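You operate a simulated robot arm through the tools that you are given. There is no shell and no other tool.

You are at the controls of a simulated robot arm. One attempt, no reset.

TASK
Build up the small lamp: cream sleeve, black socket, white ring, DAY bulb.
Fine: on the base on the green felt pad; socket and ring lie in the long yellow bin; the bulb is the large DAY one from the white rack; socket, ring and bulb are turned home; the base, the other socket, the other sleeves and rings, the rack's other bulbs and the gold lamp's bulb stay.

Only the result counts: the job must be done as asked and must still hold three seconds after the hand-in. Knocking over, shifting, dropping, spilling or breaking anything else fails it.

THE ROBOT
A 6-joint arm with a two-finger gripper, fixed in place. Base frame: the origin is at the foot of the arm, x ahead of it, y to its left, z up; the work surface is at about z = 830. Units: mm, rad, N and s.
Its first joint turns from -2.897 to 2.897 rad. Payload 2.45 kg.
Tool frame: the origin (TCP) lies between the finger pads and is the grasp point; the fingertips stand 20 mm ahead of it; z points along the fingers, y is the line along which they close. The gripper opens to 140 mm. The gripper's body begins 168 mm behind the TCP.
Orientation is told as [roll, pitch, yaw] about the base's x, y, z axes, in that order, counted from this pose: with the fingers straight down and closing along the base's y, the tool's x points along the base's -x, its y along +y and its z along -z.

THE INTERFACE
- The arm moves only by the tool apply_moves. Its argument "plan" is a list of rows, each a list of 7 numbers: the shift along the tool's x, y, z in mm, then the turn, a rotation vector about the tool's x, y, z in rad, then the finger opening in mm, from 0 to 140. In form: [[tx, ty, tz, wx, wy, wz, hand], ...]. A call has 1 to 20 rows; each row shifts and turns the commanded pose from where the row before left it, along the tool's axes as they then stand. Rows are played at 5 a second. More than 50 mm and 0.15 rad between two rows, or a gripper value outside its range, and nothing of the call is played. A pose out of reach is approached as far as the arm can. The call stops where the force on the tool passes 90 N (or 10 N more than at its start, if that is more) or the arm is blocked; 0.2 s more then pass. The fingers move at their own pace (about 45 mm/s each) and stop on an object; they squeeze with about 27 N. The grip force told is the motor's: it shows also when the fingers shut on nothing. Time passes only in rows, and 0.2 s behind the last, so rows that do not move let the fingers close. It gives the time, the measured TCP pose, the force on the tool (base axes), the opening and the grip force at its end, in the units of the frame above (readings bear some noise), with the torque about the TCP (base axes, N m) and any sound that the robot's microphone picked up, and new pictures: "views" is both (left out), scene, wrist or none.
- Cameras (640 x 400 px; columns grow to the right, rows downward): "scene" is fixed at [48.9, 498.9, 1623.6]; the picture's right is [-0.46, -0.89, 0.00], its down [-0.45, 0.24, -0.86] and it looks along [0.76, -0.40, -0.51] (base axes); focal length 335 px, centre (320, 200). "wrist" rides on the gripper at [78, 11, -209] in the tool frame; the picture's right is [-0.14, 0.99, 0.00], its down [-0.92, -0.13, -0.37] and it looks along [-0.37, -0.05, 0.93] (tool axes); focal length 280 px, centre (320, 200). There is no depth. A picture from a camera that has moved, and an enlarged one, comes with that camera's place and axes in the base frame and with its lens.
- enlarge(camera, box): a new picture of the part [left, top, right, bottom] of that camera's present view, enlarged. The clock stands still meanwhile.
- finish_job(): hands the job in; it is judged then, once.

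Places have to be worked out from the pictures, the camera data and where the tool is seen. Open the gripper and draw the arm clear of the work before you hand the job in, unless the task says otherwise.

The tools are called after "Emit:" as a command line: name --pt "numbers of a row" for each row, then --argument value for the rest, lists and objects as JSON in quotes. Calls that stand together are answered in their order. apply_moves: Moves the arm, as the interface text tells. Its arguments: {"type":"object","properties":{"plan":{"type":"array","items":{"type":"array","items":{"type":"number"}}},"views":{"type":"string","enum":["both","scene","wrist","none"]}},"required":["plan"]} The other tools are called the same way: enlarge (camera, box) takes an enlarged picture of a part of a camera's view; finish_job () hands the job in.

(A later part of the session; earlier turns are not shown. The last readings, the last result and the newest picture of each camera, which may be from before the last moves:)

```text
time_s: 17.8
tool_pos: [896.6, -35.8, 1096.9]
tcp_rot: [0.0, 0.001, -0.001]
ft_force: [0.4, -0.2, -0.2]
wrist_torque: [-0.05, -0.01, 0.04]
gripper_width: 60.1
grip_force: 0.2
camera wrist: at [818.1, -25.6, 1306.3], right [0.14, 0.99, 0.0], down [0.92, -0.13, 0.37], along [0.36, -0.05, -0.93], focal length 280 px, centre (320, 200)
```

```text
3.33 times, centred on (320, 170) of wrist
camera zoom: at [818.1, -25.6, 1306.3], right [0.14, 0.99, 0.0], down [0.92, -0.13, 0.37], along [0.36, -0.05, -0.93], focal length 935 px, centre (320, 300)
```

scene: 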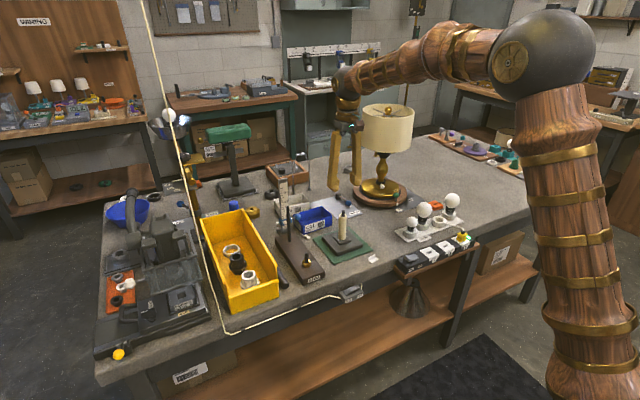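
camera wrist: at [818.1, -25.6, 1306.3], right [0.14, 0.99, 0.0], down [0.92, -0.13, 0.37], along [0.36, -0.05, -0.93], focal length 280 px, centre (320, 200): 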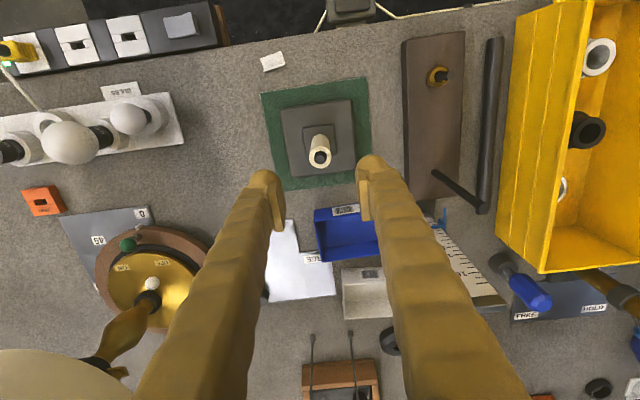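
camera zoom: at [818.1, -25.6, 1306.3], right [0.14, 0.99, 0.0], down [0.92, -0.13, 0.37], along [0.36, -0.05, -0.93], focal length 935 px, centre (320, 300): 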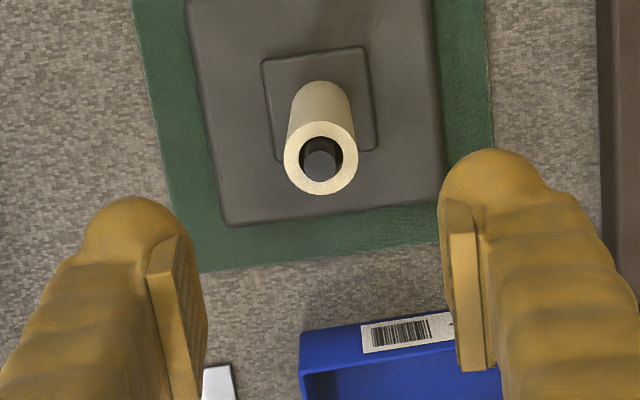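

The sleeve is seated, with about 15 mm of rod showing above it, and the rod axis coincides with my present commanded TCP axis (call it 896.5,-35.5). Next I go over to the bin at a safe height to look at the sockets and ring.

Emit:
apply_moves --pt "5.2 42.2 -7 0 0 0 60" --pt "5.2 42.2 -7 0 0 0 60" --pt "5.2 42.2 -7 0 0 0 60" --pt "5.2 42.2 -7 0 0 0 60" --pt "5.2 42.2 -7 0 0 0 60" --pt "5.2 42.2 -7 0 0 0 80" --pt "5.2 42.2 -7 0 0 0 80" --pt "5.2 42.2 -7 0 0 0 80" --pt "5.2 42.2 -7 0 0 0 80" --pt "0 0 0 0 0 0 80" --views "both"

Emit:
enlarge --camera "wrist" --box '[270, 90, 400, 290]'

```text
time_s: 20.0
tool_pos: [851.1, 344.6, 1161.9]
tcp_rot: [0.0, -0.001, 0.0]
ft_force: [-0.6, -1.1, -0.4]
wrist_torque: [-0.01, 0.01, -0.01]
gripper_width: 80.0
grip_force: 0.0
camera wrist: at [772.2, 353.8, 1370.0], right [0.14, 0.99, 0.0], down [0.92, -0.13, 0.37], along [0.37, -0.05, -0.93], focal length 280 px, centre (320, 200)
```

scene: 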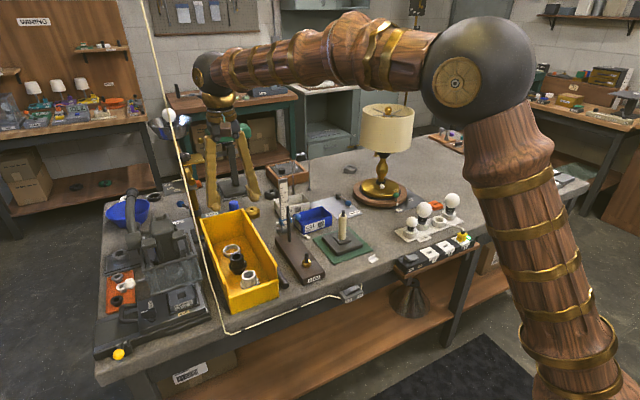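
wrist: 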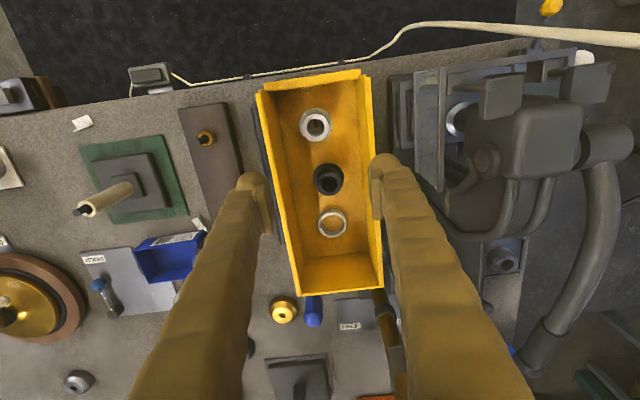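

```text
2.00 times, centred on (335, 190) of wrist
camera zoom: at [772.2, 353.8, 1370.0], right [0.14, 0.99, 0.0], down [0.92, -0.13, 0.37], along [0.37, -0.05, -0.93], focal length 561 px, centre (290, 220)
```

zoom: 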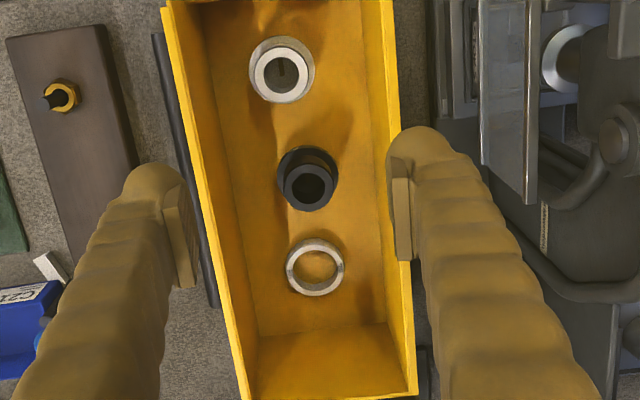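

I place the black socket at about (932,349) with its top near z 888, the ring at about (1034,344), and the white socket at about (837,338). I'll test whether the arm reaches above the black socket with the tool vertical, staying above the bin rim (z about 950).

Emit:
apply_moves --pt "-16.4 0.8 30 0 0 0 80" --pt "-16.4 0.8 30 0 0 0 80" --pt "-16.4 0.8 30 0 0 0 80" --pt "-16.4 0.8 30 0 0 0 80" --pt "-16.4 0.8 30 0 0 0 80" --pt "0 0 0 0 0 0 80" --pt "0 0 0 0 0 0 80" --views "both"

Emit:
enlarge --camera "wrist" --box '[250, 110, 390, 270]'

Emit:
enlarge --camera "scene" --box '[180, 160, 300, 320]'

```text
time_s: 21.6
tool_pos: [931.8, 346.7, 1010.2]
tcp_rot: [0.0, 0.001, -0.002]
ft_force: [1.3, 0.1, 0.6]
wrist_torque: [-0.04, 0.01, -0.02]
gripper_width: 79.8
grip_force: 0.1
camera wrist: at [853.8, 357.5, 1218.6], right [0.14, 0.99, 0.0], down [0.92, -0.13, 0.37], along [0.36, -0.05, -0.93], focal length 280 px, centre (320, 200)
```

scene: 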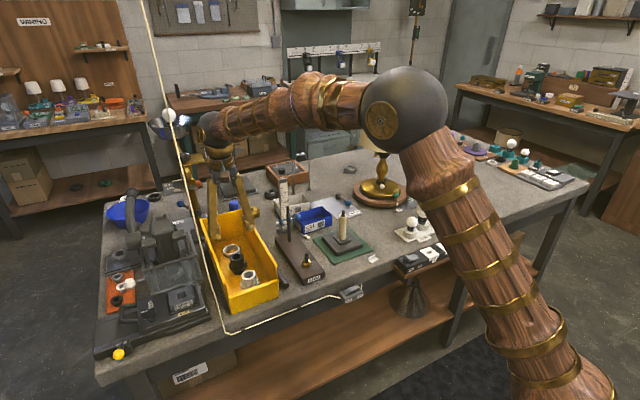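
wrist: 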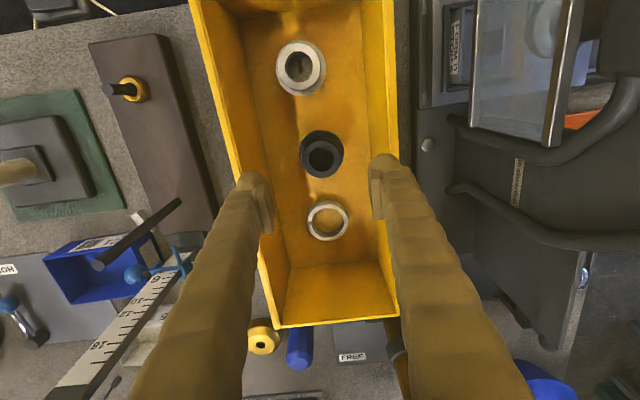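

```text
2.50 times, centred on (320, 190) of wrist
camera zoom: at [853.8, 357.5, 1218.6], right [0.14, 0.99, 0.0], down [0.92, -0.13, 0.37], along [0.36, -0.05, -0.93], focal length 701 px, centre (320, 225)
```

zoom: 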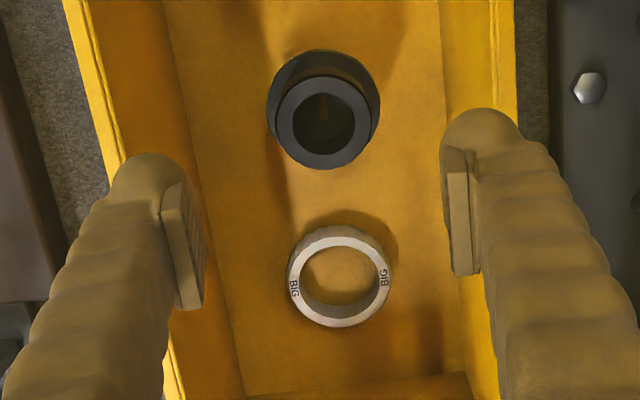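

```text
2.50 times, centred on (240, 240) of scene
camera zoom: at [48.9, 498.9, 1623.6], right [-0.46, -0.89, 0.0], down [-0.45, 0.24, -0.86], along [0.76, -0.4, -0.51], focal length 837 px, centre (520, 100)
```

zoom: 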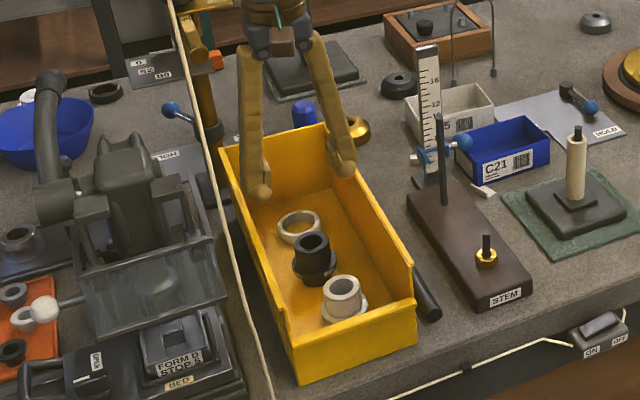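

The arm does reach here vertically; the socket is centred within about 1 mm in y and 0 to 4 mm outward in x. I'm descending to grip the upper barrel above its flange, stopping first at z 940 to check tracking.

Emit:
apply_moves --pt "-1.5 1 24 0 0 0 76" --pt "0 0 24 0 0 0 76" --pt "0 0 24 0 0 0 76" --pt "0 0 0 0 0 0 76" --pt "0 0 0 0 0 0 76" --views "both"

Emit:
enlarge --camera "wrist" --box '[250, 110, 390, 270]'

Emit:
enlarge --camera "scene" --box '[190, 180, 290, 310]'

```text
time_s: 22.8
tool_pos: [933.4, 348.3, 939.0]
tcp_rot: [-0.001, 0.002, 0.0]
ft_force: [0.0, -0.3, 0.2]
wrist_torque: [-0.02, -0.01, 0.01]
gripper_width: 76.1
grip_force: 0.1
camera wrist: at [855.6, 357.8, 1147.2], right [0.14, 0.99, 0.0], down [0.92, -0.13, 0.37], along [0.36, -0.05, -0.93], focal length 280 px, centre (320, 200)
```

scene: 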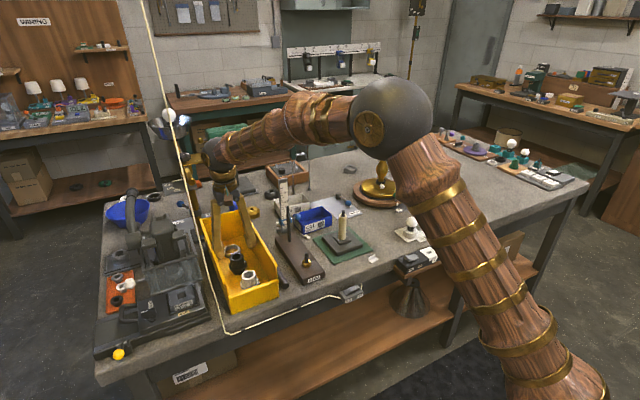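
wrist: 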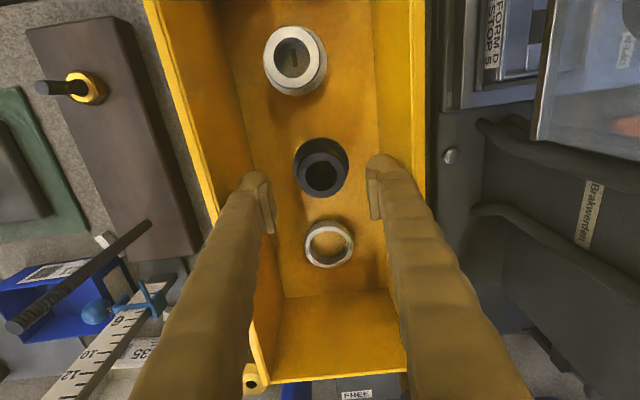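

```text
2.50 times, centred on (320, 190) of wrist
camera zoom: at [855.6, 357.8, 1147.2], right [0.14, 0.99, 0.0], down [0.92, -0.13, 0.37], along [0.36, -0.05, -0.93], focal length 701 px, centre (320, 225)
```

zoom: 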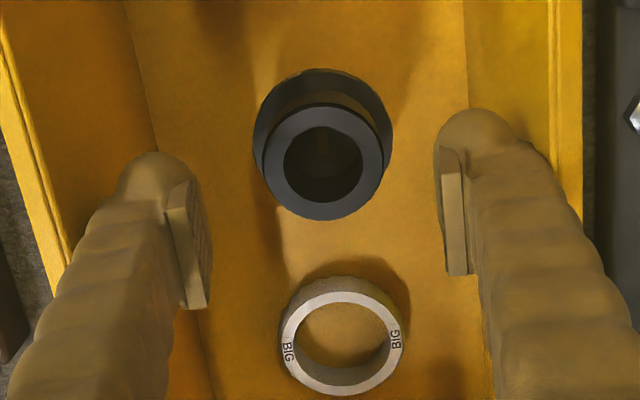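

```text
3.08 times, centred on (240, 245) of scene
camera zoom: at [48.9, 498.9, 1623.6], right [-0.46, -0.89, 0.0], down [-0.45, 0.24, -0.86], along [0.76, -0.4, -0.51], focal length 1030 px, centre (566, 62)
```

zoom: 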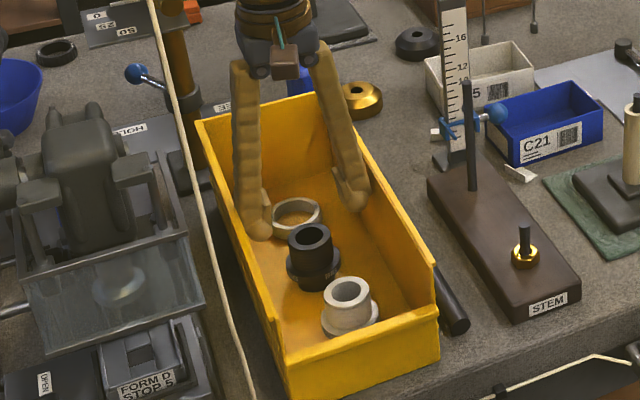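

Triangulating both views: socket top at z≈893, offset about +1.8/+1.0 mm in tool x/y, barrel about 45 mm and flange about 59 mm. I'm correcting, lowering 43 mm and closing on the barrel.

Emit:
apply_moves --pt "1.8 1 15 0 0 0 76" --pt "0 0 15 0 0 0 76" --pt "0 0 13 0 0 0 76" --pt "0 0 0 0 0 0 76" --pt "0 0 0 0 0 0 50" --pt "0 0 0 0 0 0 35" --pt "0 0 0 0 0 0 30" --pt "0 0 0 0 0 0 30" --pt "0 0 0 0 0 0 30" --views "both"

Emit:
enlarge --camera "wrist" --box '[250, 110, 390, 270]'

Emit:
enlarge --camera "scene" --box '[200, 210, 280, 300]'

```text
time_s: 24.8
tool_pos: [931.3, 350.7, 895.9]
tcp_rot: [-0.001, 0.0, 0.0]
ft_force: [0.3, 0.4, 0.1]
wrist_torque: [0.03, -0.01, 0.02]
gripper_width: 42.8
grip_force: 26.4
camera wrist: at [853.0, 360.0, 1104.4], right [0.14, 0.99, 0.0], down [0.92, -0.13, 0.37], along [0.36, -0.05, -0.93], focal length 280 px, centre (320, 200)
```

scene: 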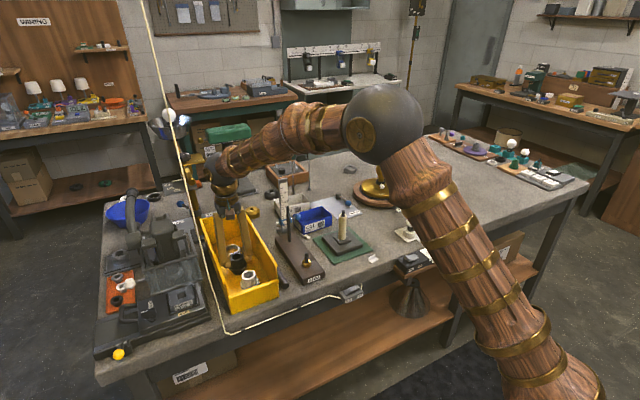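
wrist: 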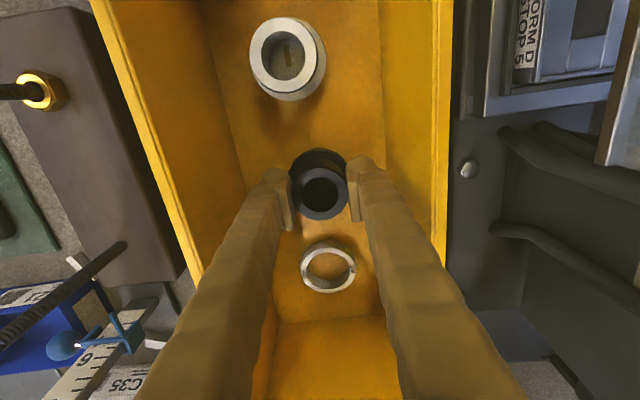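

```text
2.50 times, centred on (320, 190) of wrist
camera zoom: at [853.0, 360.0, 1104.4], right [0.14, 0.99, 0.0], down [0.92, -0.13, 0.37], along [0.36, -0.05, -0.93], focal length 701 px, centre (320, 225)
```

zoom: 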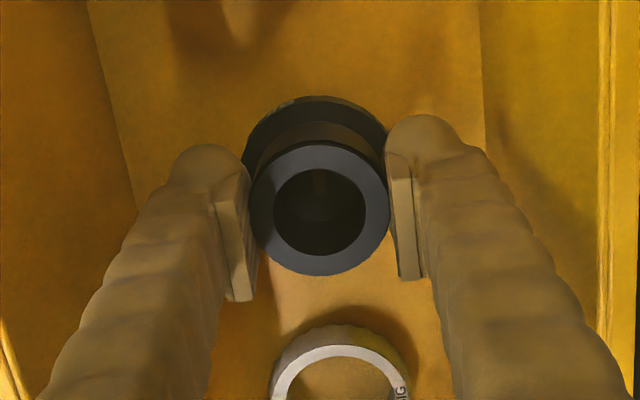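

```text
4.44 times, centred on (240, 255) of scene
camera zoom: at [48.9, 498.9, 1623.6], right [-0.46, -0.89, 0.0], down [-0.45, 0.24, -0.86], along [0.76, -0.4, -0.51], focal length 1488 px, centre (676, -44)
```

zoom: 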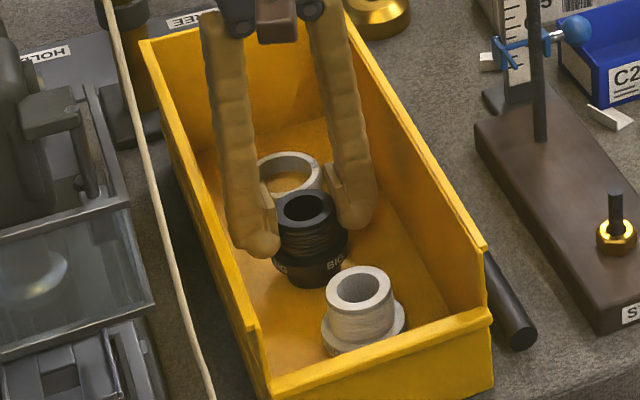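

The socket is gripped on its barrel (42.8 mm, 26 N); its axis sits about 1.5 mm outward of the TCP. Lifting it straight up out of the bin.

Emit:
apply_moves --pt "0 0 -12 0 0 0 30" --pt "0 0 -24 0 0 0 30" --pt "0 0 -36 0 0 0 30" --pt "0 0 -36 0 0 0 30" --pt "0 0 -36 0 0 0 30" --pt "0 0 -36 0 0 0 30" --pt "0 0 -36 0 0 0 30" --pt "0 0 0 0 0 0 30" --views "both"

Emit:
enlarge --camera "wrist" --box '[250, 110, 390, 270]'

Emit:
enlarge --camera "scene" --box '[180, 120, 300, 300]'

```text
time_s: 26.6
tool_pos: [932.2, 351.9, 1111.2]
tcp_rot: [0.001, -0.002, 0.001]
ft_force: [0.1, 0.1, -1.4]
wrist_torque: [0.01, 0.01, -0.01]
gripper_width: 42.6
grip_force: 27.4
camera wrist: at [854.9, 361.5, 1320.2], right [0.14, 0.99, 0.0], down [0.92, -0.13, 0.37], along [0.37, -0.05, -0.93], focal length 280 px, centre (320, 200)
```

scene: 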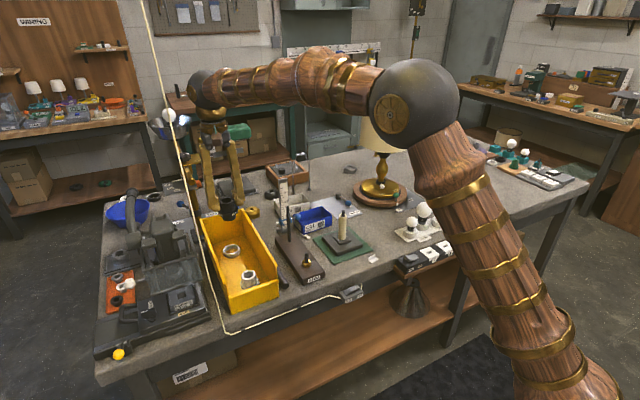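
wrist: 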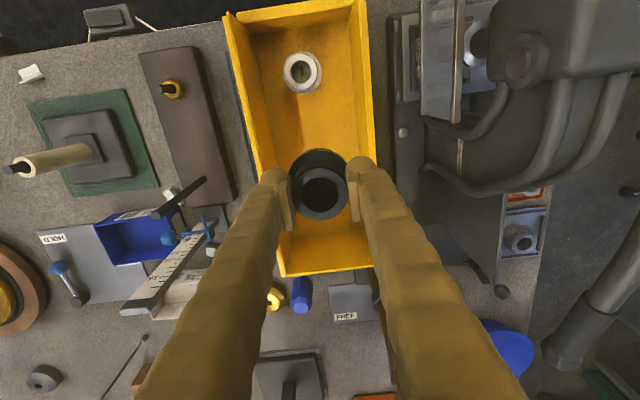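

```text
2.50 times, centred on (320, 190) of wrist
camera zoom: at [854.9, 361.5, 1320.2], right [0.14, 0.99, 0.0], down [0.92, -0.13, 0.37], along [0.37, -0.05, -0.93], focal length 701 px, centre (320, 225)
```

zoom: 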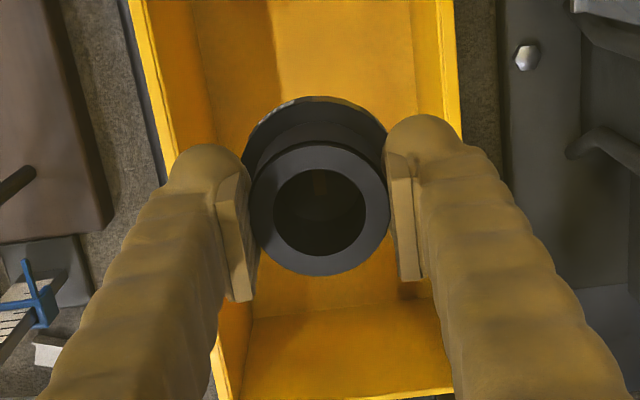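

```text
2.22 times, centred on (240, 210) of scene
camera zoom: at [48.9, 498.9, 1623.6], right [-0.46, -0.89, 0.0], down [-0.45, 0.24, -0.86], along [0.76, -0.4, -0.51], focal length 744 px, centre (498, 178)
```

zoom: 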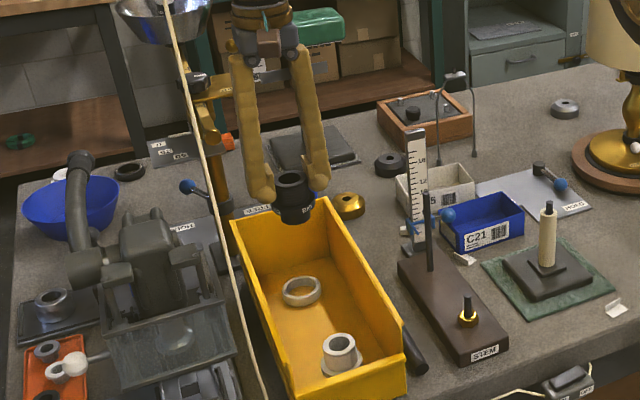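

The socket is out of the bin. I'm carrying it over to the rod at this height (socket bottom about z 1049, above everything on the way).

Emit:
apply_moves --pt "4.03 -42.8 0 0 0 0 30" --pt "4.03 -42.8 0 0 0 0 30" --pt "4.03 -42.8 0 0 0 0 30" --pt "4.03 -42.8 0 0 0 0 30" --pt "4.03 -42.8 0 0 0 0 30" --pt "4.03 -42.8 0 0 0 0 30" --pt "4.03 -42.8 0 0 0 0 30" --pt "4.03 -42.8 0 0 0 0 30" --pt "4.03 -42.8 0 0 0 0 30" --pt "0 0 0 0 0 0 30" --pt "0 0 0 0 0 0 30" --views "both"

Emit:
enlarge --camera "scene" --box '[310, 150, 380, 250]'

Emit:
enlarge --camera "wrist" --box '[250, 90, 390, 250]'

```text
time_s: 29.0
tool_pos: [895.3, -34.6, 1111.2]
tcp_rot: [0.0, 0.002, -0.001]
ft_force: [0.8, 0.7, -0.7]
wrist_torque: [0.01, 0.0, -0.03]
gripper_width: 42.7
grip_force: 26.7
camera wrist: at [817.5, -25.0, 1320.6], right [0.14, 0.99, 0.0], down [0.92, -0.13, 0.37], along [0.36, -0.05, -0.93], focal length 280 px, centre (320, 200)
```

scene: 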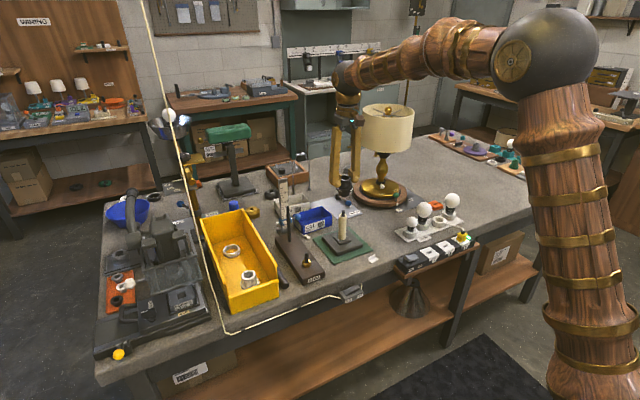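
wrist: 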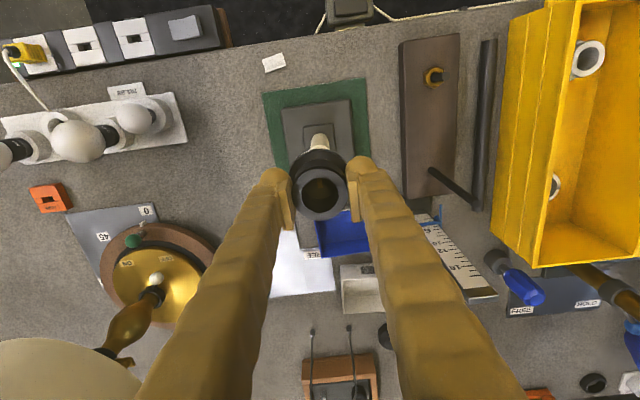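

```text
4.00 times, centred on (345, 200) of scene
camera zoom: at [48.9, 498.9, 1623.6], right [-0.46, -0.89, 0.0], down [-0.45, 0.24, -0.86], along [0.76, -0.4, -0.51], focal length 1339 px, centre (220, 200)
```

zoom: 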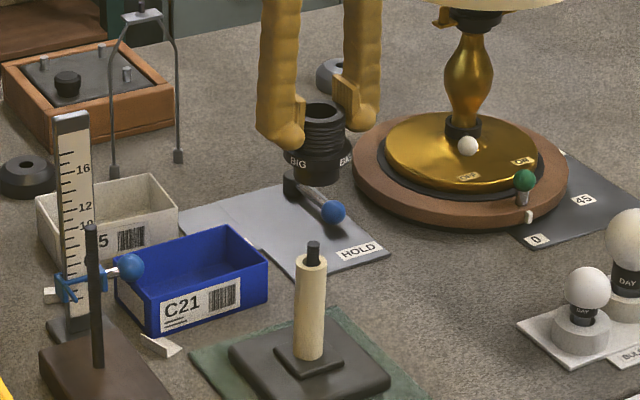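

```text
2.50 times, centred on (320, 170) of wrist
camera zoom: at [817.5, -25.0, 1320.6], right [0.14, 0.99, 0.0], down [0.92, -0.13, 0.37], along [0.36, -0.05, -0.93], focal length 701 px, centre (320, 275)
```

zoom: 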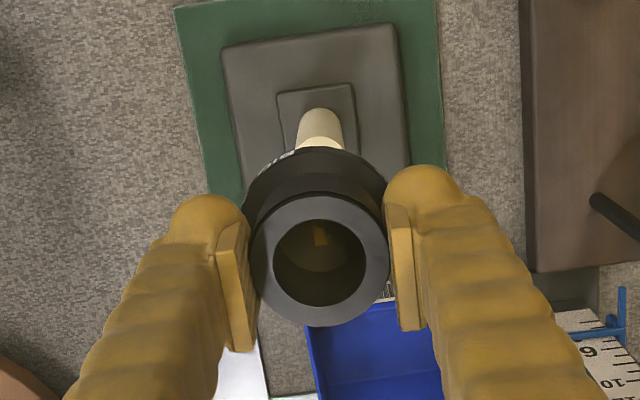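

Lateral alignment over the rod looks good (within about 1 px). I'm pre-rotating the hand counter-clockwise (seen from above), pivoting about the socket axis, to give room for the clockwise tightening turn.

Emit:
apply_moves --pt "0.09 -0.22 0 0 0 -0.15 30" --pt "0.09 -0.22 0 0 0 -0.15 30" --pt "0.09 -0.22 0 0 0 -0.15 30" --pt "0.09 -0.22 0 0 0 -0.15 30" --pt "0.09 -0.22 0 0 0 -0.15 30" --pt "0.09 -0.22 0 0 0 -0.15 30" --pt "0.09 -0.22 0 0 0 -0.15 30" --pt "0.09 -0.22 0 0 0 -0.15 30" --pt "0.09 -0.22 0 0 0 -0.15 30" --pt "0.09 -0.22 0 0 0 -0.15 30" --pt "0 0 0 0 0 0 30" --pt "0 0 0 0 0 0 30" --views "both"

Emit:
enlarge --camera "scene" --box '[310, 150, 380, 250]'

Emit:
enlarge --camera "wrist" --box '[250, 90, 390, 250]'

```text
time_s: 31.6
tool_pos: [896.3, -36.4, 1111.5]
tcp_rot: [-0.001, -0.001, 1.501]
ft_force: [0.1, 0.3, -0.3]
wrist_torque: [-0.01, 0.0, 0.03]
gripper_width: 42.8
grip_force: 27.4
camera wrist: at [879.8, -115.2, 1320.2], right [-0.98, 0.21, 0.0], down [0.19, 0.91, 0.37], along [0.08, 0.36, -0.93], focal length 280 px, centre (320, 200)
```

scene: 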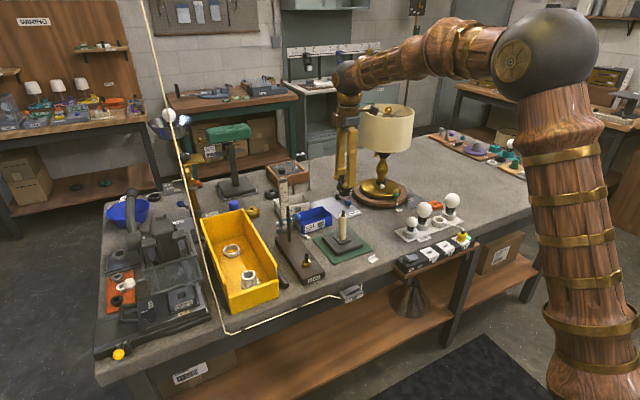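
wrist: 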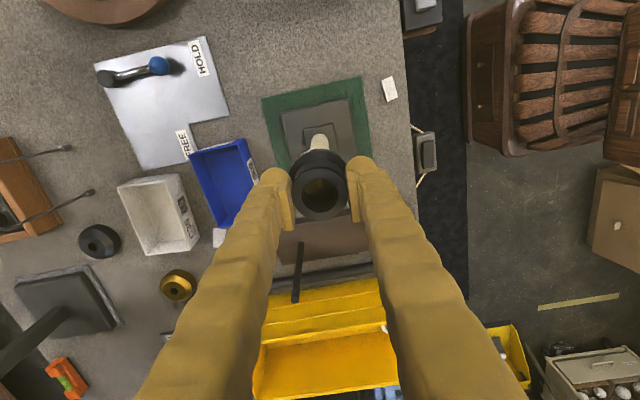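

```text
4.00 times, centred on (345, 200) of scene
camera zoom: at [48.9, 498.9, 1623.6], right [-0.46, -0.89, 0.0], down [-0.45, 0.24, -0.86], along [0.76, -0.4, -0.51], focal length 1339 px, centre (220, 200)
```

zoom: 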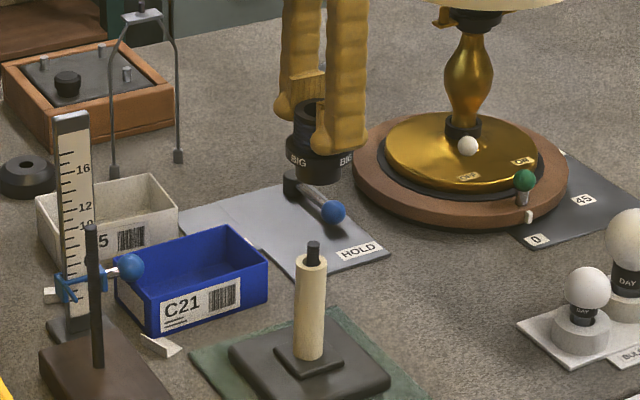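

```text
2.50 times, centred on (320, 170) of wrist
camera zoom: at [879.8, -115.2, 1320.2], right [-0.98, 0.21, 0.0], down [0.19, 0.91, 0.37], along [0.08, 0.36, -0.93], focal length 701 px, centre (320, 275)
```

zoom: 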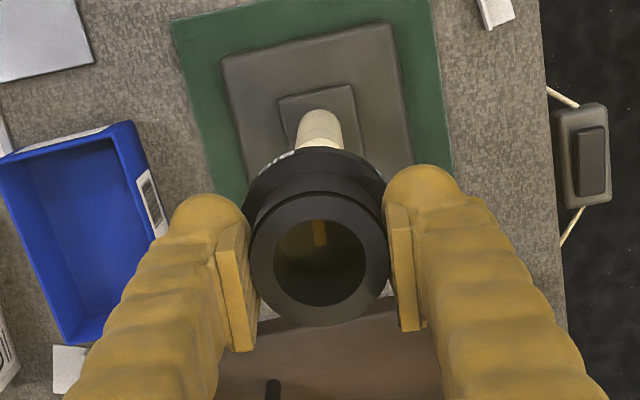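

Yaw is now 1.5 rad and the socket stayed over the rod axis. Lowering to just above the rod tip and checking alignment.

Emit:
apply_moves --pt "0 0 20 0 0 0 30" --pt "0 0 20 0 0 0 30" --pt "0 0 18 0 0 0 30" --pt "0 0 0 0 0 0 30" --pt "0 0 0 0 0 0 30" --views "wrist"

Emit:
enlarge --camera "scene" --box '[320, 170, 370, 240]'

Emit:
enlarge --camera "wrist" --box '[270, 90, 370, 230]'

```text
time_s: 32.8
tool_pos: [898.2, -37.2, 1052.9]
tcp_rot: [0.0, 0.0, 1.499]
ft_force: [0.8, 0.4, -1.5]
wrist_torque: [-0.01, 0.01, -0.02]
gripper_width: 42.8
grip_force: 27.0
camera wrist: at [880.6, -115.7, 1261.7], right [-0.98, 0.21, 0.0], down [0.19, 0.91, 0.37], along [0.08, 0.36, -0.93], focal length 280 px, centre (320, 200)
```

wrist: 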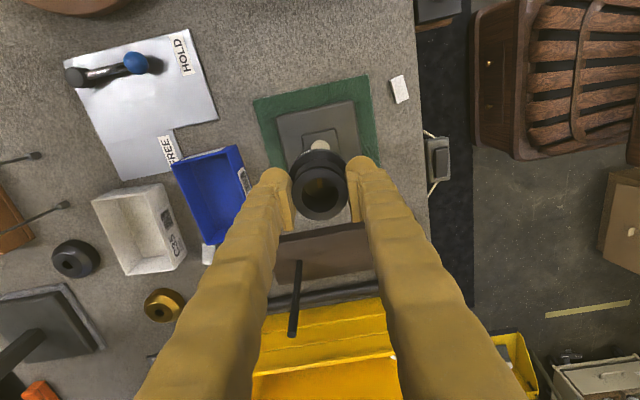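

```text
5.71 times, centred on (345, 205) of scene
camera zoom: at [48.9, 498.9, 1623.6], right [-0.46, -0.89, 0.0], down [-0.45, 0.24, -0.86], along [0.76, -0.4, -0.51], focal length 1913 px, centre (177, 171)
```

zoom: 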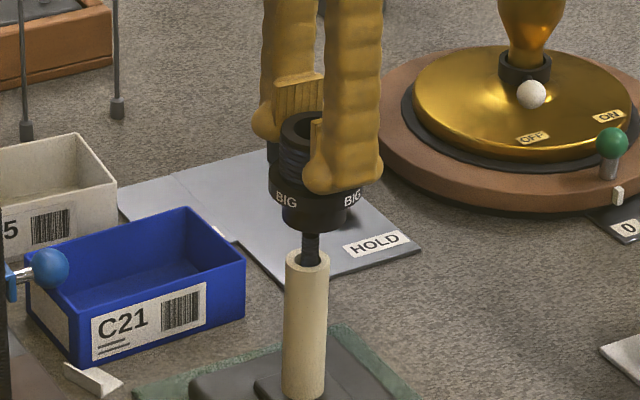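

```text
2.86 times, centred on (320, 160) of wrist
camera zoom: at [880.6, -115.7, 1261.7], right [-0.98, 0.21, 0.0], down [0.19, 0.91, 0.37], along [0.08, 0.36, -0.93], focal length 801 px, centre (320, 314)
```

zoom: 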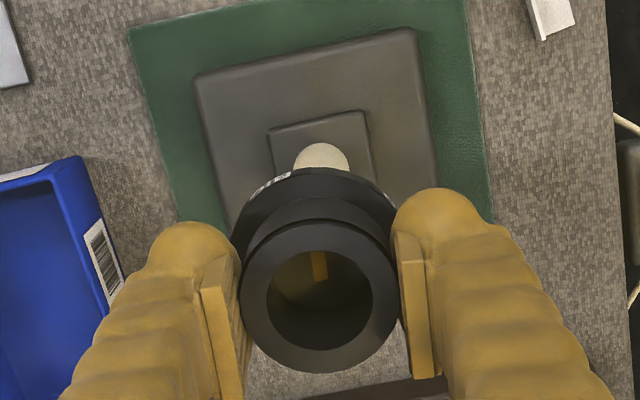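

Taking a larger zoom of the socket bottom versus the rod tip to measure lateral offset.

Emit:
enlarge --camera "scene" --box '[328, 188, 360, 222]'

Emit:
enlarge --camera "wrist" --box '[290, 125, 350, 165]'

```text
11.76 times, centred on (344, 205) of scene
camera zoom: at [48.9, 498.9, 1623.6], right [-0.46, -0.89, 0.0], down [-0.45, 0.24, -0.86], along [0.76, -0.4, -0.51], focal length 3939 px, centre (38, 141)
```

zoom: 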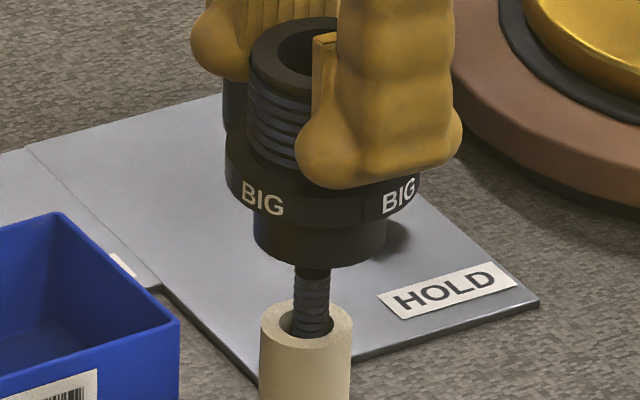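

```text
10.00 times, centred on (320, 145) of wrist
camera zoom: at [880.6, -115.7, 1261.7], right [-0.98, 0.21, 0.0], down [0.19, 0.91, 0.37], along [0.08, 0.36, -0.93], focal length 2804 px, centre (320, 750)
```

zoom: 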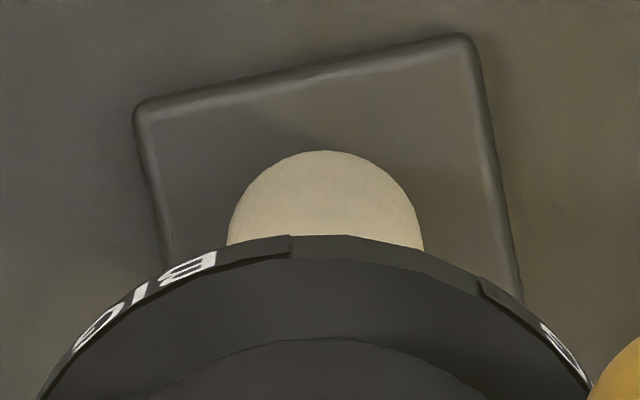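

From the scene zoom the socket sits about 1.5 mm to the right of the rod axis; combining the two yaw views, the socket axis is essentially on the TCP. I'm shifting about 1.5 mm and lowering gently toward contact.

Emit:
apply_moves --pt "-1.5 -0.2 3 0 0 0 30" --pt "0 0 3 0 0 0 30" --pt "0 0 0 0 0 0 30" --pt "0 0 0 0 0 0 30" --views "none"

Emit:
enlarge --camera "scene" --box '[328, 188, 360, 222]'

```text
time_s: 33.8
tool_pos: [896.9, -33.7, 1046.9]
tcp_rot: [-0.001, 0.0, 1.501]
ft_force: [-0.3, 0.6, -0.2]
wrist_torque: [-0.03, -0.02, -0.01]
gripper_width: 43.0
grip_force: 27.0
```

```text
11.76 times, centred on (344, 205) of scene
camera zoom: at [48.9, 498.9, 1623.6], right [-0.46, -0.89, 0.0], down [-0.45, 0.24, -0.86], along [0.76, -0.4, -0.51], focal length 3939 px, centre (38, 141)
```

zoom: 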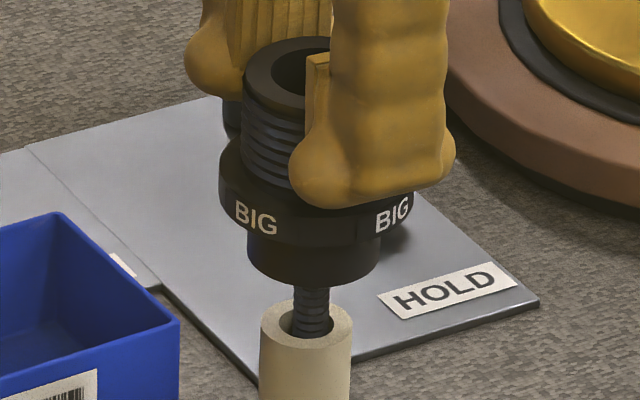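

Laterally aligned now (neck centre 314 vs rod 313). Lowering a few mm more with force watch.

Emit:
apply_moves --pt "0 0 2 0 0 0 30" --pt "0 0 2 0 0 0 30" --pt "0 0 0 0 0 0 30" --views "none"

Emit:
apply_moves --pt "0 0 1 0 0 0 30" --pt "0 0 1 0 0 0 30" --pt "0 0 0 0 0 0 30" --views "none"

Emit:
enlarge --camera "scene" --box '[328, 188, 360, 222]'

```text
time_s: 34.6
tool_pos: [896.1, -35.5, 1043.9]
tcp_rot: [0.0, 0.0, 1.498]
ft_force: [0.3, -0.4, -0.7]
wrist_torque: [0.01, 0.03, 0.01]
gripper_width: 42.8
grip_force: 27.4
```

```text
time_s: 35.4
tool_pos: [896.3, -34.3, 1041.7]
tcp_rot: [0.0, 0.0, 1.498]
ft_force: [-0.1, -0.6, -1.2]
wrist_torque: [0.01, 0.02, 0.02]
gripper_width: 42.6
grip_force: 26.8
```

```text
11.76 times, centred on (344, 205) of scene
camera zoom: at [48.9, 498.9, 1623.6], right [-0.46, -0.89, 0.0], down [-0.45, 0.24, -0.86], along [0.76, -0.4, -0.51], focal length 3939 px, centre (38, 141)
```

zoom: 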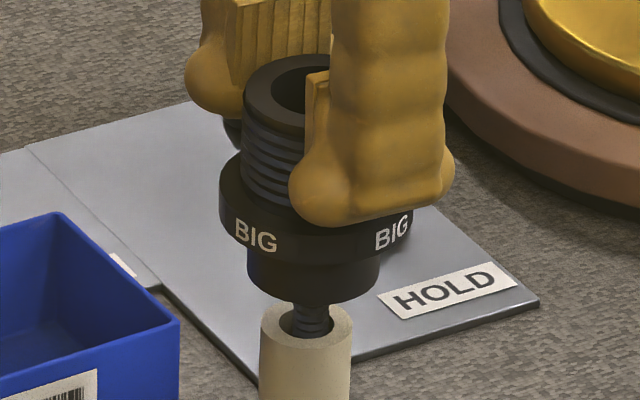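

No contact yet; continuing in 1 mm steps.

Emit:
apply_moves --pt "0 0 1 0 0 0 30" --pt "0 0 1 0 0 0 30" --pt "0 0 0 0 0 0 30" --views "none"

Emit:
apply_moves --pt "0 0 1 0 0 0 30" --pt "0 0 1 0 0 0 30" --pt "0 0 0 0 0 0 30" --views "none"

Emit:
enlarge --camera "scene" --box '[328, 188, 360, 222]'

```text
time_s: 36.2
tool_pos: [895.9, -35.1, 1038.1]
tcp_rot: [0.0, -0.001, 1.498]
ft_force: [-0.9, -1.0, -1.1]
wrist_torque: [0.0, -0.01, -0.02]
gripper_width: 42.5
grip_force: 27.1
```

```text
time_s: 37.0
tool_pos: [896.4, -34.3, 1036.8]
tcp_rot: [0.002, 0.0, 1.5]
ft_force: [0.0, -0.4, -0.8]
wrist_torque: [0.02, 0.0, -0.01]
gripper_width: 43.0
grip_force: 26.6
```

```text
11.76 times, centred on (344, 205) of scene
camera zoom: at [48.9, 498.9, 1623.6], right [-0.46, -0.89, 0.0], down [-0.45, 0.24, -0.86], along [0.76, -0.4, -0.51], focal length 3939 px, centre (38, 141)
```

zoom: 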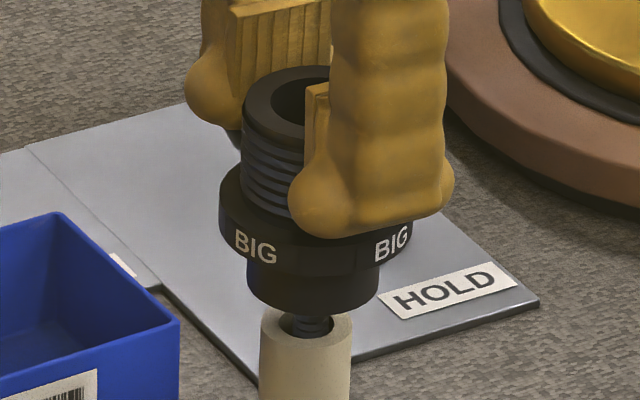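

Still free; the rod tip should be entering the neck's hole. Continuing down carefully.

Emit:
apply_moves --pt "0 0 1 0 0 0 30" --pt "0 0 1 0 0 0 30" --pt "0 0 0 0 0 0 30" --views "none"

Emit:
apply_moves --pt "0 0 1 0 0 0 30" --pt "0 0 1 0 0 0 30" --pt "0 0 0 0 0 0 30" --views "none"

Emit:
enlarge --camera "scene" --box '[328, 188, 360, 222]'

Emit:
enlarge --camera "wrist" --box '[270, 130, 370, 230]'

```text
time_s: 37.8
tool_pos: [896.6, -34.8, 1034.5]
tcp_rot: [0.0, 0.0, 1.499]
ft_force: [0.5, 0.6, -0.5]
wrist_torque: [-0.01, 0.0, 0.0]
gripper_width: 42.9
grip_force: 26.7
```

```text
time_s: 38.6
tool_pos: [895.0, -35.6, 1033.4]
tcp_rot: [0.0, 0.001, 1.5]
ft_force: [0.3, 0.1, -1.4]
wrist_torque: [0.0, -0.02, 0.0]
gripper_width: 42.5
grip_force: 26.7
```

```text
11.76 times, centred on (344, 205) of scene
camera zoom: at [48.9, 498.9, 1623.6], right [-0.46, -0.89, 0.0], down [-0.45, 0.24, -0.86], along [0.76, -0.4, -0.51], focal length 3939 px, centre (38, 141)
```

zoom: 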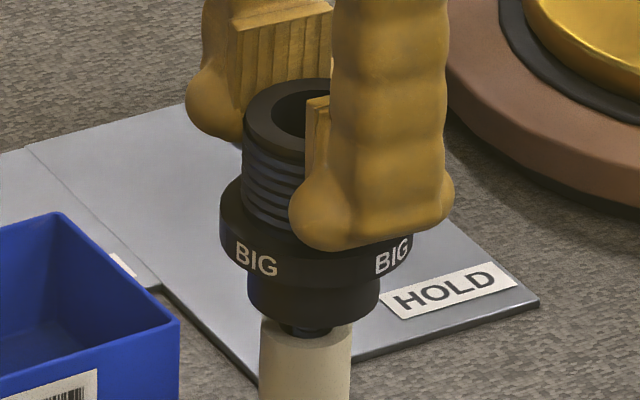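

```text
4.00 times, centred on (320, 180) of wrist
camera zoom: at [879.9, -113.9, 1241.7], right [-0.98, 0.21, 0.0], down [0.19, 0.91, 0.37], along [0.08, 0.36, -0.93], focal length 1122 px, centre (320, 280)
```

zoom: 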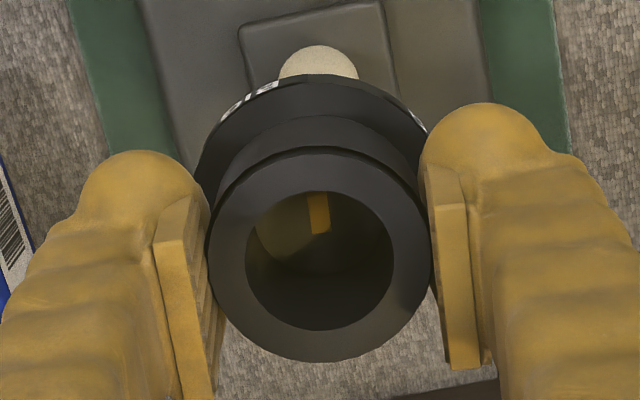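

The images say the rod tip is about 7 mm inside the neck, still no force. Continuing to lower until the thread or seat is felt.

Emit:
apply_moves --pt "0 0 1 0 0 0 30" --pt "0 0 1 0 0 0 30" --pt "0 0 0 0 0 0 30" --views "none"

Emit:
apply_moves --pt "0 0 1 0 0 0 30" --pt "0 0 1 0 0 0 30" --pt "0 0 0 0 0 0 30" --views "none"

Emit:
enlarge --camera "scene" --box '[328, 188, 360, 222]'

```text
time_s: 39.4
tool_pos: [896.7, -36.4, 1030.7]
tcp_rot: [-0.001, 0.0, 1.499]
ft_force: [-0.9, 2.5, 0.1]
wrist_torque: [0.14, 0.0, 0.02]
gripper_width: 42.7
grip_force: 27.2
```

```text
time_s: 40.2
tool_pos: [896.4, -35.9, 1029.8]
tcp_rot: [-0.001, 0.0, 1.499]
ft_force: [-10.4, 10.3, 18.4]
wrist_torque: [0.13, 0.26, 0.01]
gripper_width: 42.8
grip_force: 26.3
```

```text
11.76 times, centred on (344, 205) of scene
camera zoom: at [48.9, 498.9, 1623.6], right [-0.46, -0.89, 0.0], down [-0.45, 0.24, -0.86], along [0.76, -0.4, -0.51], focal length 3939 px, centre (38, 141)
```

zoom: 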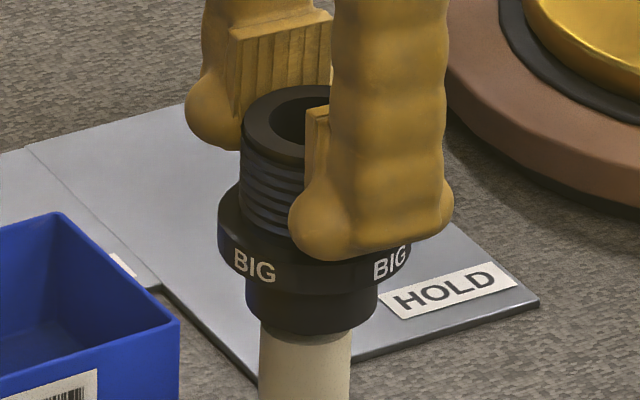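

First contact: 18 N up with a sideways component (-10, +10), so the rod touches the lead-in on its -x/+y side. I'm backing up 1 mm, shifting (-1,+1) mm in base, and trying again.

Emit:
apply_moves --pt "0 0 -1.5 0 0 0 30" --pt "-0.93 1.07 0 0 0 0 30" --pt "0 0 0.8 0 0 0 30" --pt "0 0 0.7 0 0 0 30" --pt "0 0 0 0 0 0 30" --views "none"

```text
time_s: 41.4
tool_pos: [896.0, -34.1, 1028.9]
tcp_rot: [0.0, 0.0, 1.499]
ft_force: [-0.4, -0.1, 0.0]
wrist_torque: [-0.03, -0.02, -0.01]
gripper_width: 42.5
grip_force: 26.7
```

The contact vanished, so the shift was right. Continuing down.

Emit:
apply_moves --pt "0 0 0.7 0 0 0 30" --pt "0 0 0.7 0 0 0 30" --pt "0 0 0 0 0 0 30" --views "none"

Emit:
apply_moves --pt "0 0 0.7 0 0 0 30" --pt "0 0 0.7 0 0 0 30" --pt "0 0 0 0 0 0 30" --views "none"

```text
time_s: 42.2
tool_pos: [894.8, -34.4, 1028.9]
tcp_rot: [0.0, 0.001, 1.5]
ft_force: [-11.5, -11.0, 19.9]
wrist_torque: [-0.1, 0.23, 0.0]
gripper_width: 42.7
grip_force: 27.3
```

```text
time_s: 43.0
tool_pos: [896.2, -34.4, 1026.6]
tcp_rot: [0.001, 0.0, 1.499]
ft_force: [-12.0, 5.9, 20.7]
wrist_torque: [0.12, 0.23, -0.03]
gripper_width: 42.7
grip_force: 27.2
```

Contact again, now pushing mostly -x. I'll ease up, shift 1.2 mm toward -x, and press down again.

Emit:
apply_moves --pt "0 0 -1.5 0 0 0 30" --pt "0.1 1.2 0 0 0 0 30" --pt "0 0 0.8 0 0 0 30" --pt "0 0 0.7 0 0 0 30" --pt "0 0 0 0 0 0 30" --views "none"

Emit:
enlarge --camera "scene" --box '[328, 188, 360, 222]'

Emit:
enlarge --camera "wrist" --box '[270, 130, 370, 230]'

```text
time_s: 44.2
tool_pos: [894.8, -35.2, 1025.5]
tcp_rot: [-0.001, 0.0, 1.499]
ft_force: [0.0, -0.6, -1.0]
wrist_torque: [0.0, 0.04, -0.01]
gripper_width: 42.7
grip_force: 27.5
```

```text
11.76 times, centred on (344, 205) of scene
camera zoom: at [48.9, 498.9, 1623.6], right [-0.46, -0.89, 0.0], down [-0.45, 0.24, -0.86], along [0.76, -0.4, -0.51], focal length 3939 px, centre (38, 141)
```

zoom: 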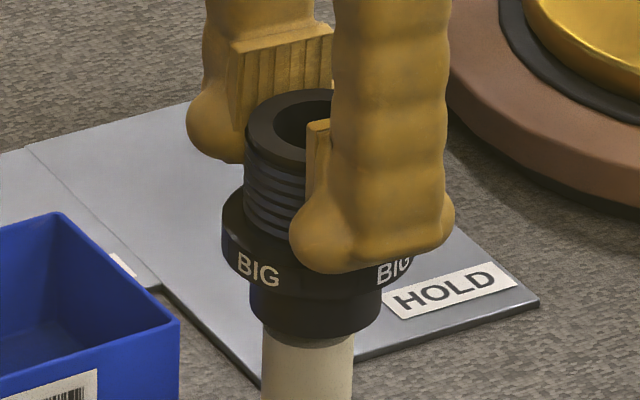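

```text
4.00 times, centred on (320, 180) of wrist
camera zoom: at [878.3, -113.4, 1235.1], right [-0.98, 0.21, 0.0], down [0.19, 0.91, 0.37], along [0.08, 0.36, -0.93], focal length 1122 px, centre (320, 280)
```

zoom: 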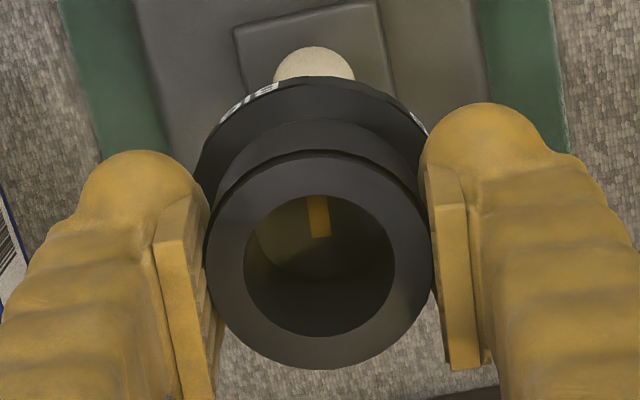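

The fingers have slid about 5 mm down along the socket, so the socket itself is resting on something. I'll look closely at the neck/sleeve junction.

Emit:
enlarge --camera "scene" --box '[334, 205, 356, 219]'

Emit:
enlarge --camera "scene" --box '[325, 190, 365, 250]'

```text
16.00 times, centred on (345, 212) of scene
camera zoom: at [48.9, 498.9, 1623.6], right [-0.46, -0.89, 0.0], down [-0.45, 0.24, -0.86], along [0.76, -0.4, -0.51], focal length 5357 px, centre (-80, 8)
```

zoom: 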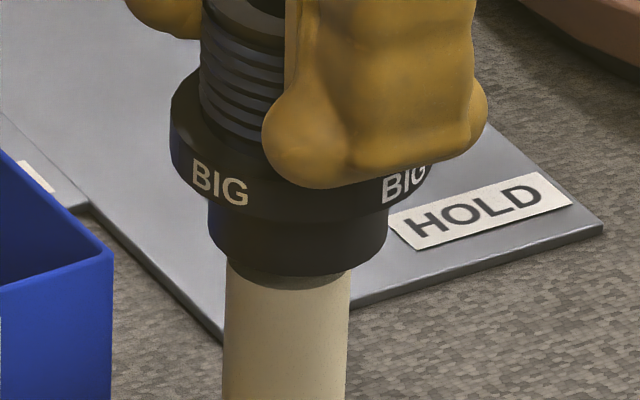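

```text
6.67 times, centred on (345, 220) of scene
camera zoom: at [48.9, 498.9, 1623.6], right [-0.46, -0.89, 0.0], down [-0.45, 0.24, -0.86], along [0.76, -0.4, -0.51], focal length 2232 px, centre (153, 67)
```

zoom: 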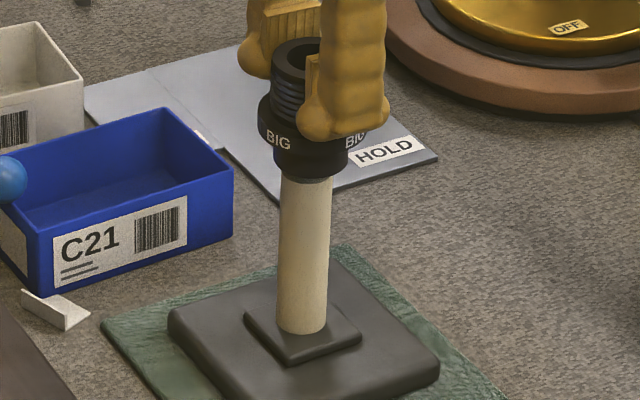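

The neck hides the junction, but geometry gives roughly 8 mm still between neck and sleeve: the rod tip has reached the start of the socket's thread. I'm pressing very lightly and then turning clockwise to see if the thread catches.

Emit:
apply_moves --pt "0 0 0.4 0 0 0 30" --pt "0 0 0 0 0 0 30" --views "none"

Emit:
apply_moves --pt "0 0 0.4 0 0 0 30" --pt "0 0 0 0 0 0 30" --views "none"

```text
time_s: 44.8
tool_pos: [894.7, -34.9, 1024.8]
tcp_rot: [0.0, 0.001, 1.499]
ft_force: [0.5, 0.5, -1.0]
wrist_torque: [0.03, -0.01, -0.01]
gripper_width: 42.5
grip_force: 27.1
```

```text
time_s: 45.4
tool_pos: [894.5, -34.8, 1025.5]
tcp_rot: [0.0, 0.0, 1.498]
ft_force: [-0.1, -0.1, -0.9]
wrist_torque: [-0.02, 0.02, -0.01]
gripper_width: 42.6
grip_force: 27.1
```

No force yet: the last shift may have freed it. Continuing in 0.5 mm steps.

Emit:
apply_moves --pt "0 0 0.5 0 0 0 30" --pt "0 0 0.5 0 0 0 30" --pt "0 0 0 0 0 0 30" --views "none"

Emit:
apply_moves --pt "0 0 0.5 0 0 0 30" --pt "0 0 0.5 0 0 0 30" --pt "0 0 0 0 0 0 30" --views "none"

Emit:
enlarge --camera "scene" --box '[328, 188, 360, 222]'

```text
time_s: 46.2
tool_pos: [895.4, -34.8, 1026.0]
tcp_rot: [-0.002, 0.0, 1.498]
ft_force: [10.9, -0.2, 21.4]
wrist_torque: [0.0, -0.22, 0.05]
gripper_width: 42.8
grip_force: 26.8
```

```text
time_s: 47.0
tool_pos: [894.5, -34.2, 1025.1]
tcp_rot: [0.001, -0.001, 1.499]
ft_force: [12.9, -2.9, 21.4]
wrist_torque: [-0.08, -0.22, -0.05]
gripper_width: 42.6
grip_force: 26.8
```

```text
11.76 times, centred on (344, 205) of scene
camera zoom: at [48.9, 498.9, 1623.6], right [-0.46, -0.89, 0.0], down [-0.45, 0.24, -0.86], along [0.76, -0.4, -0.51], focal length 3939 px, centre (38, 141)
```

zoom: 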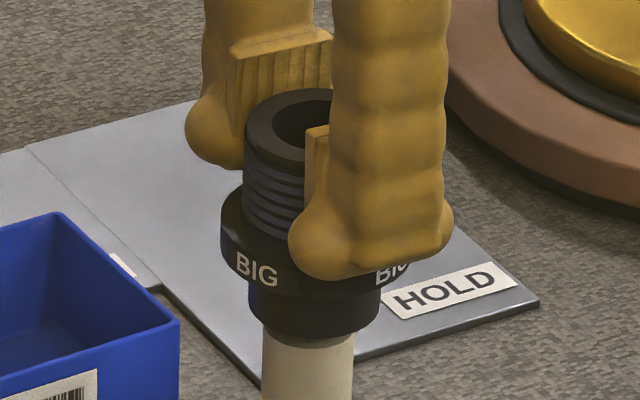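

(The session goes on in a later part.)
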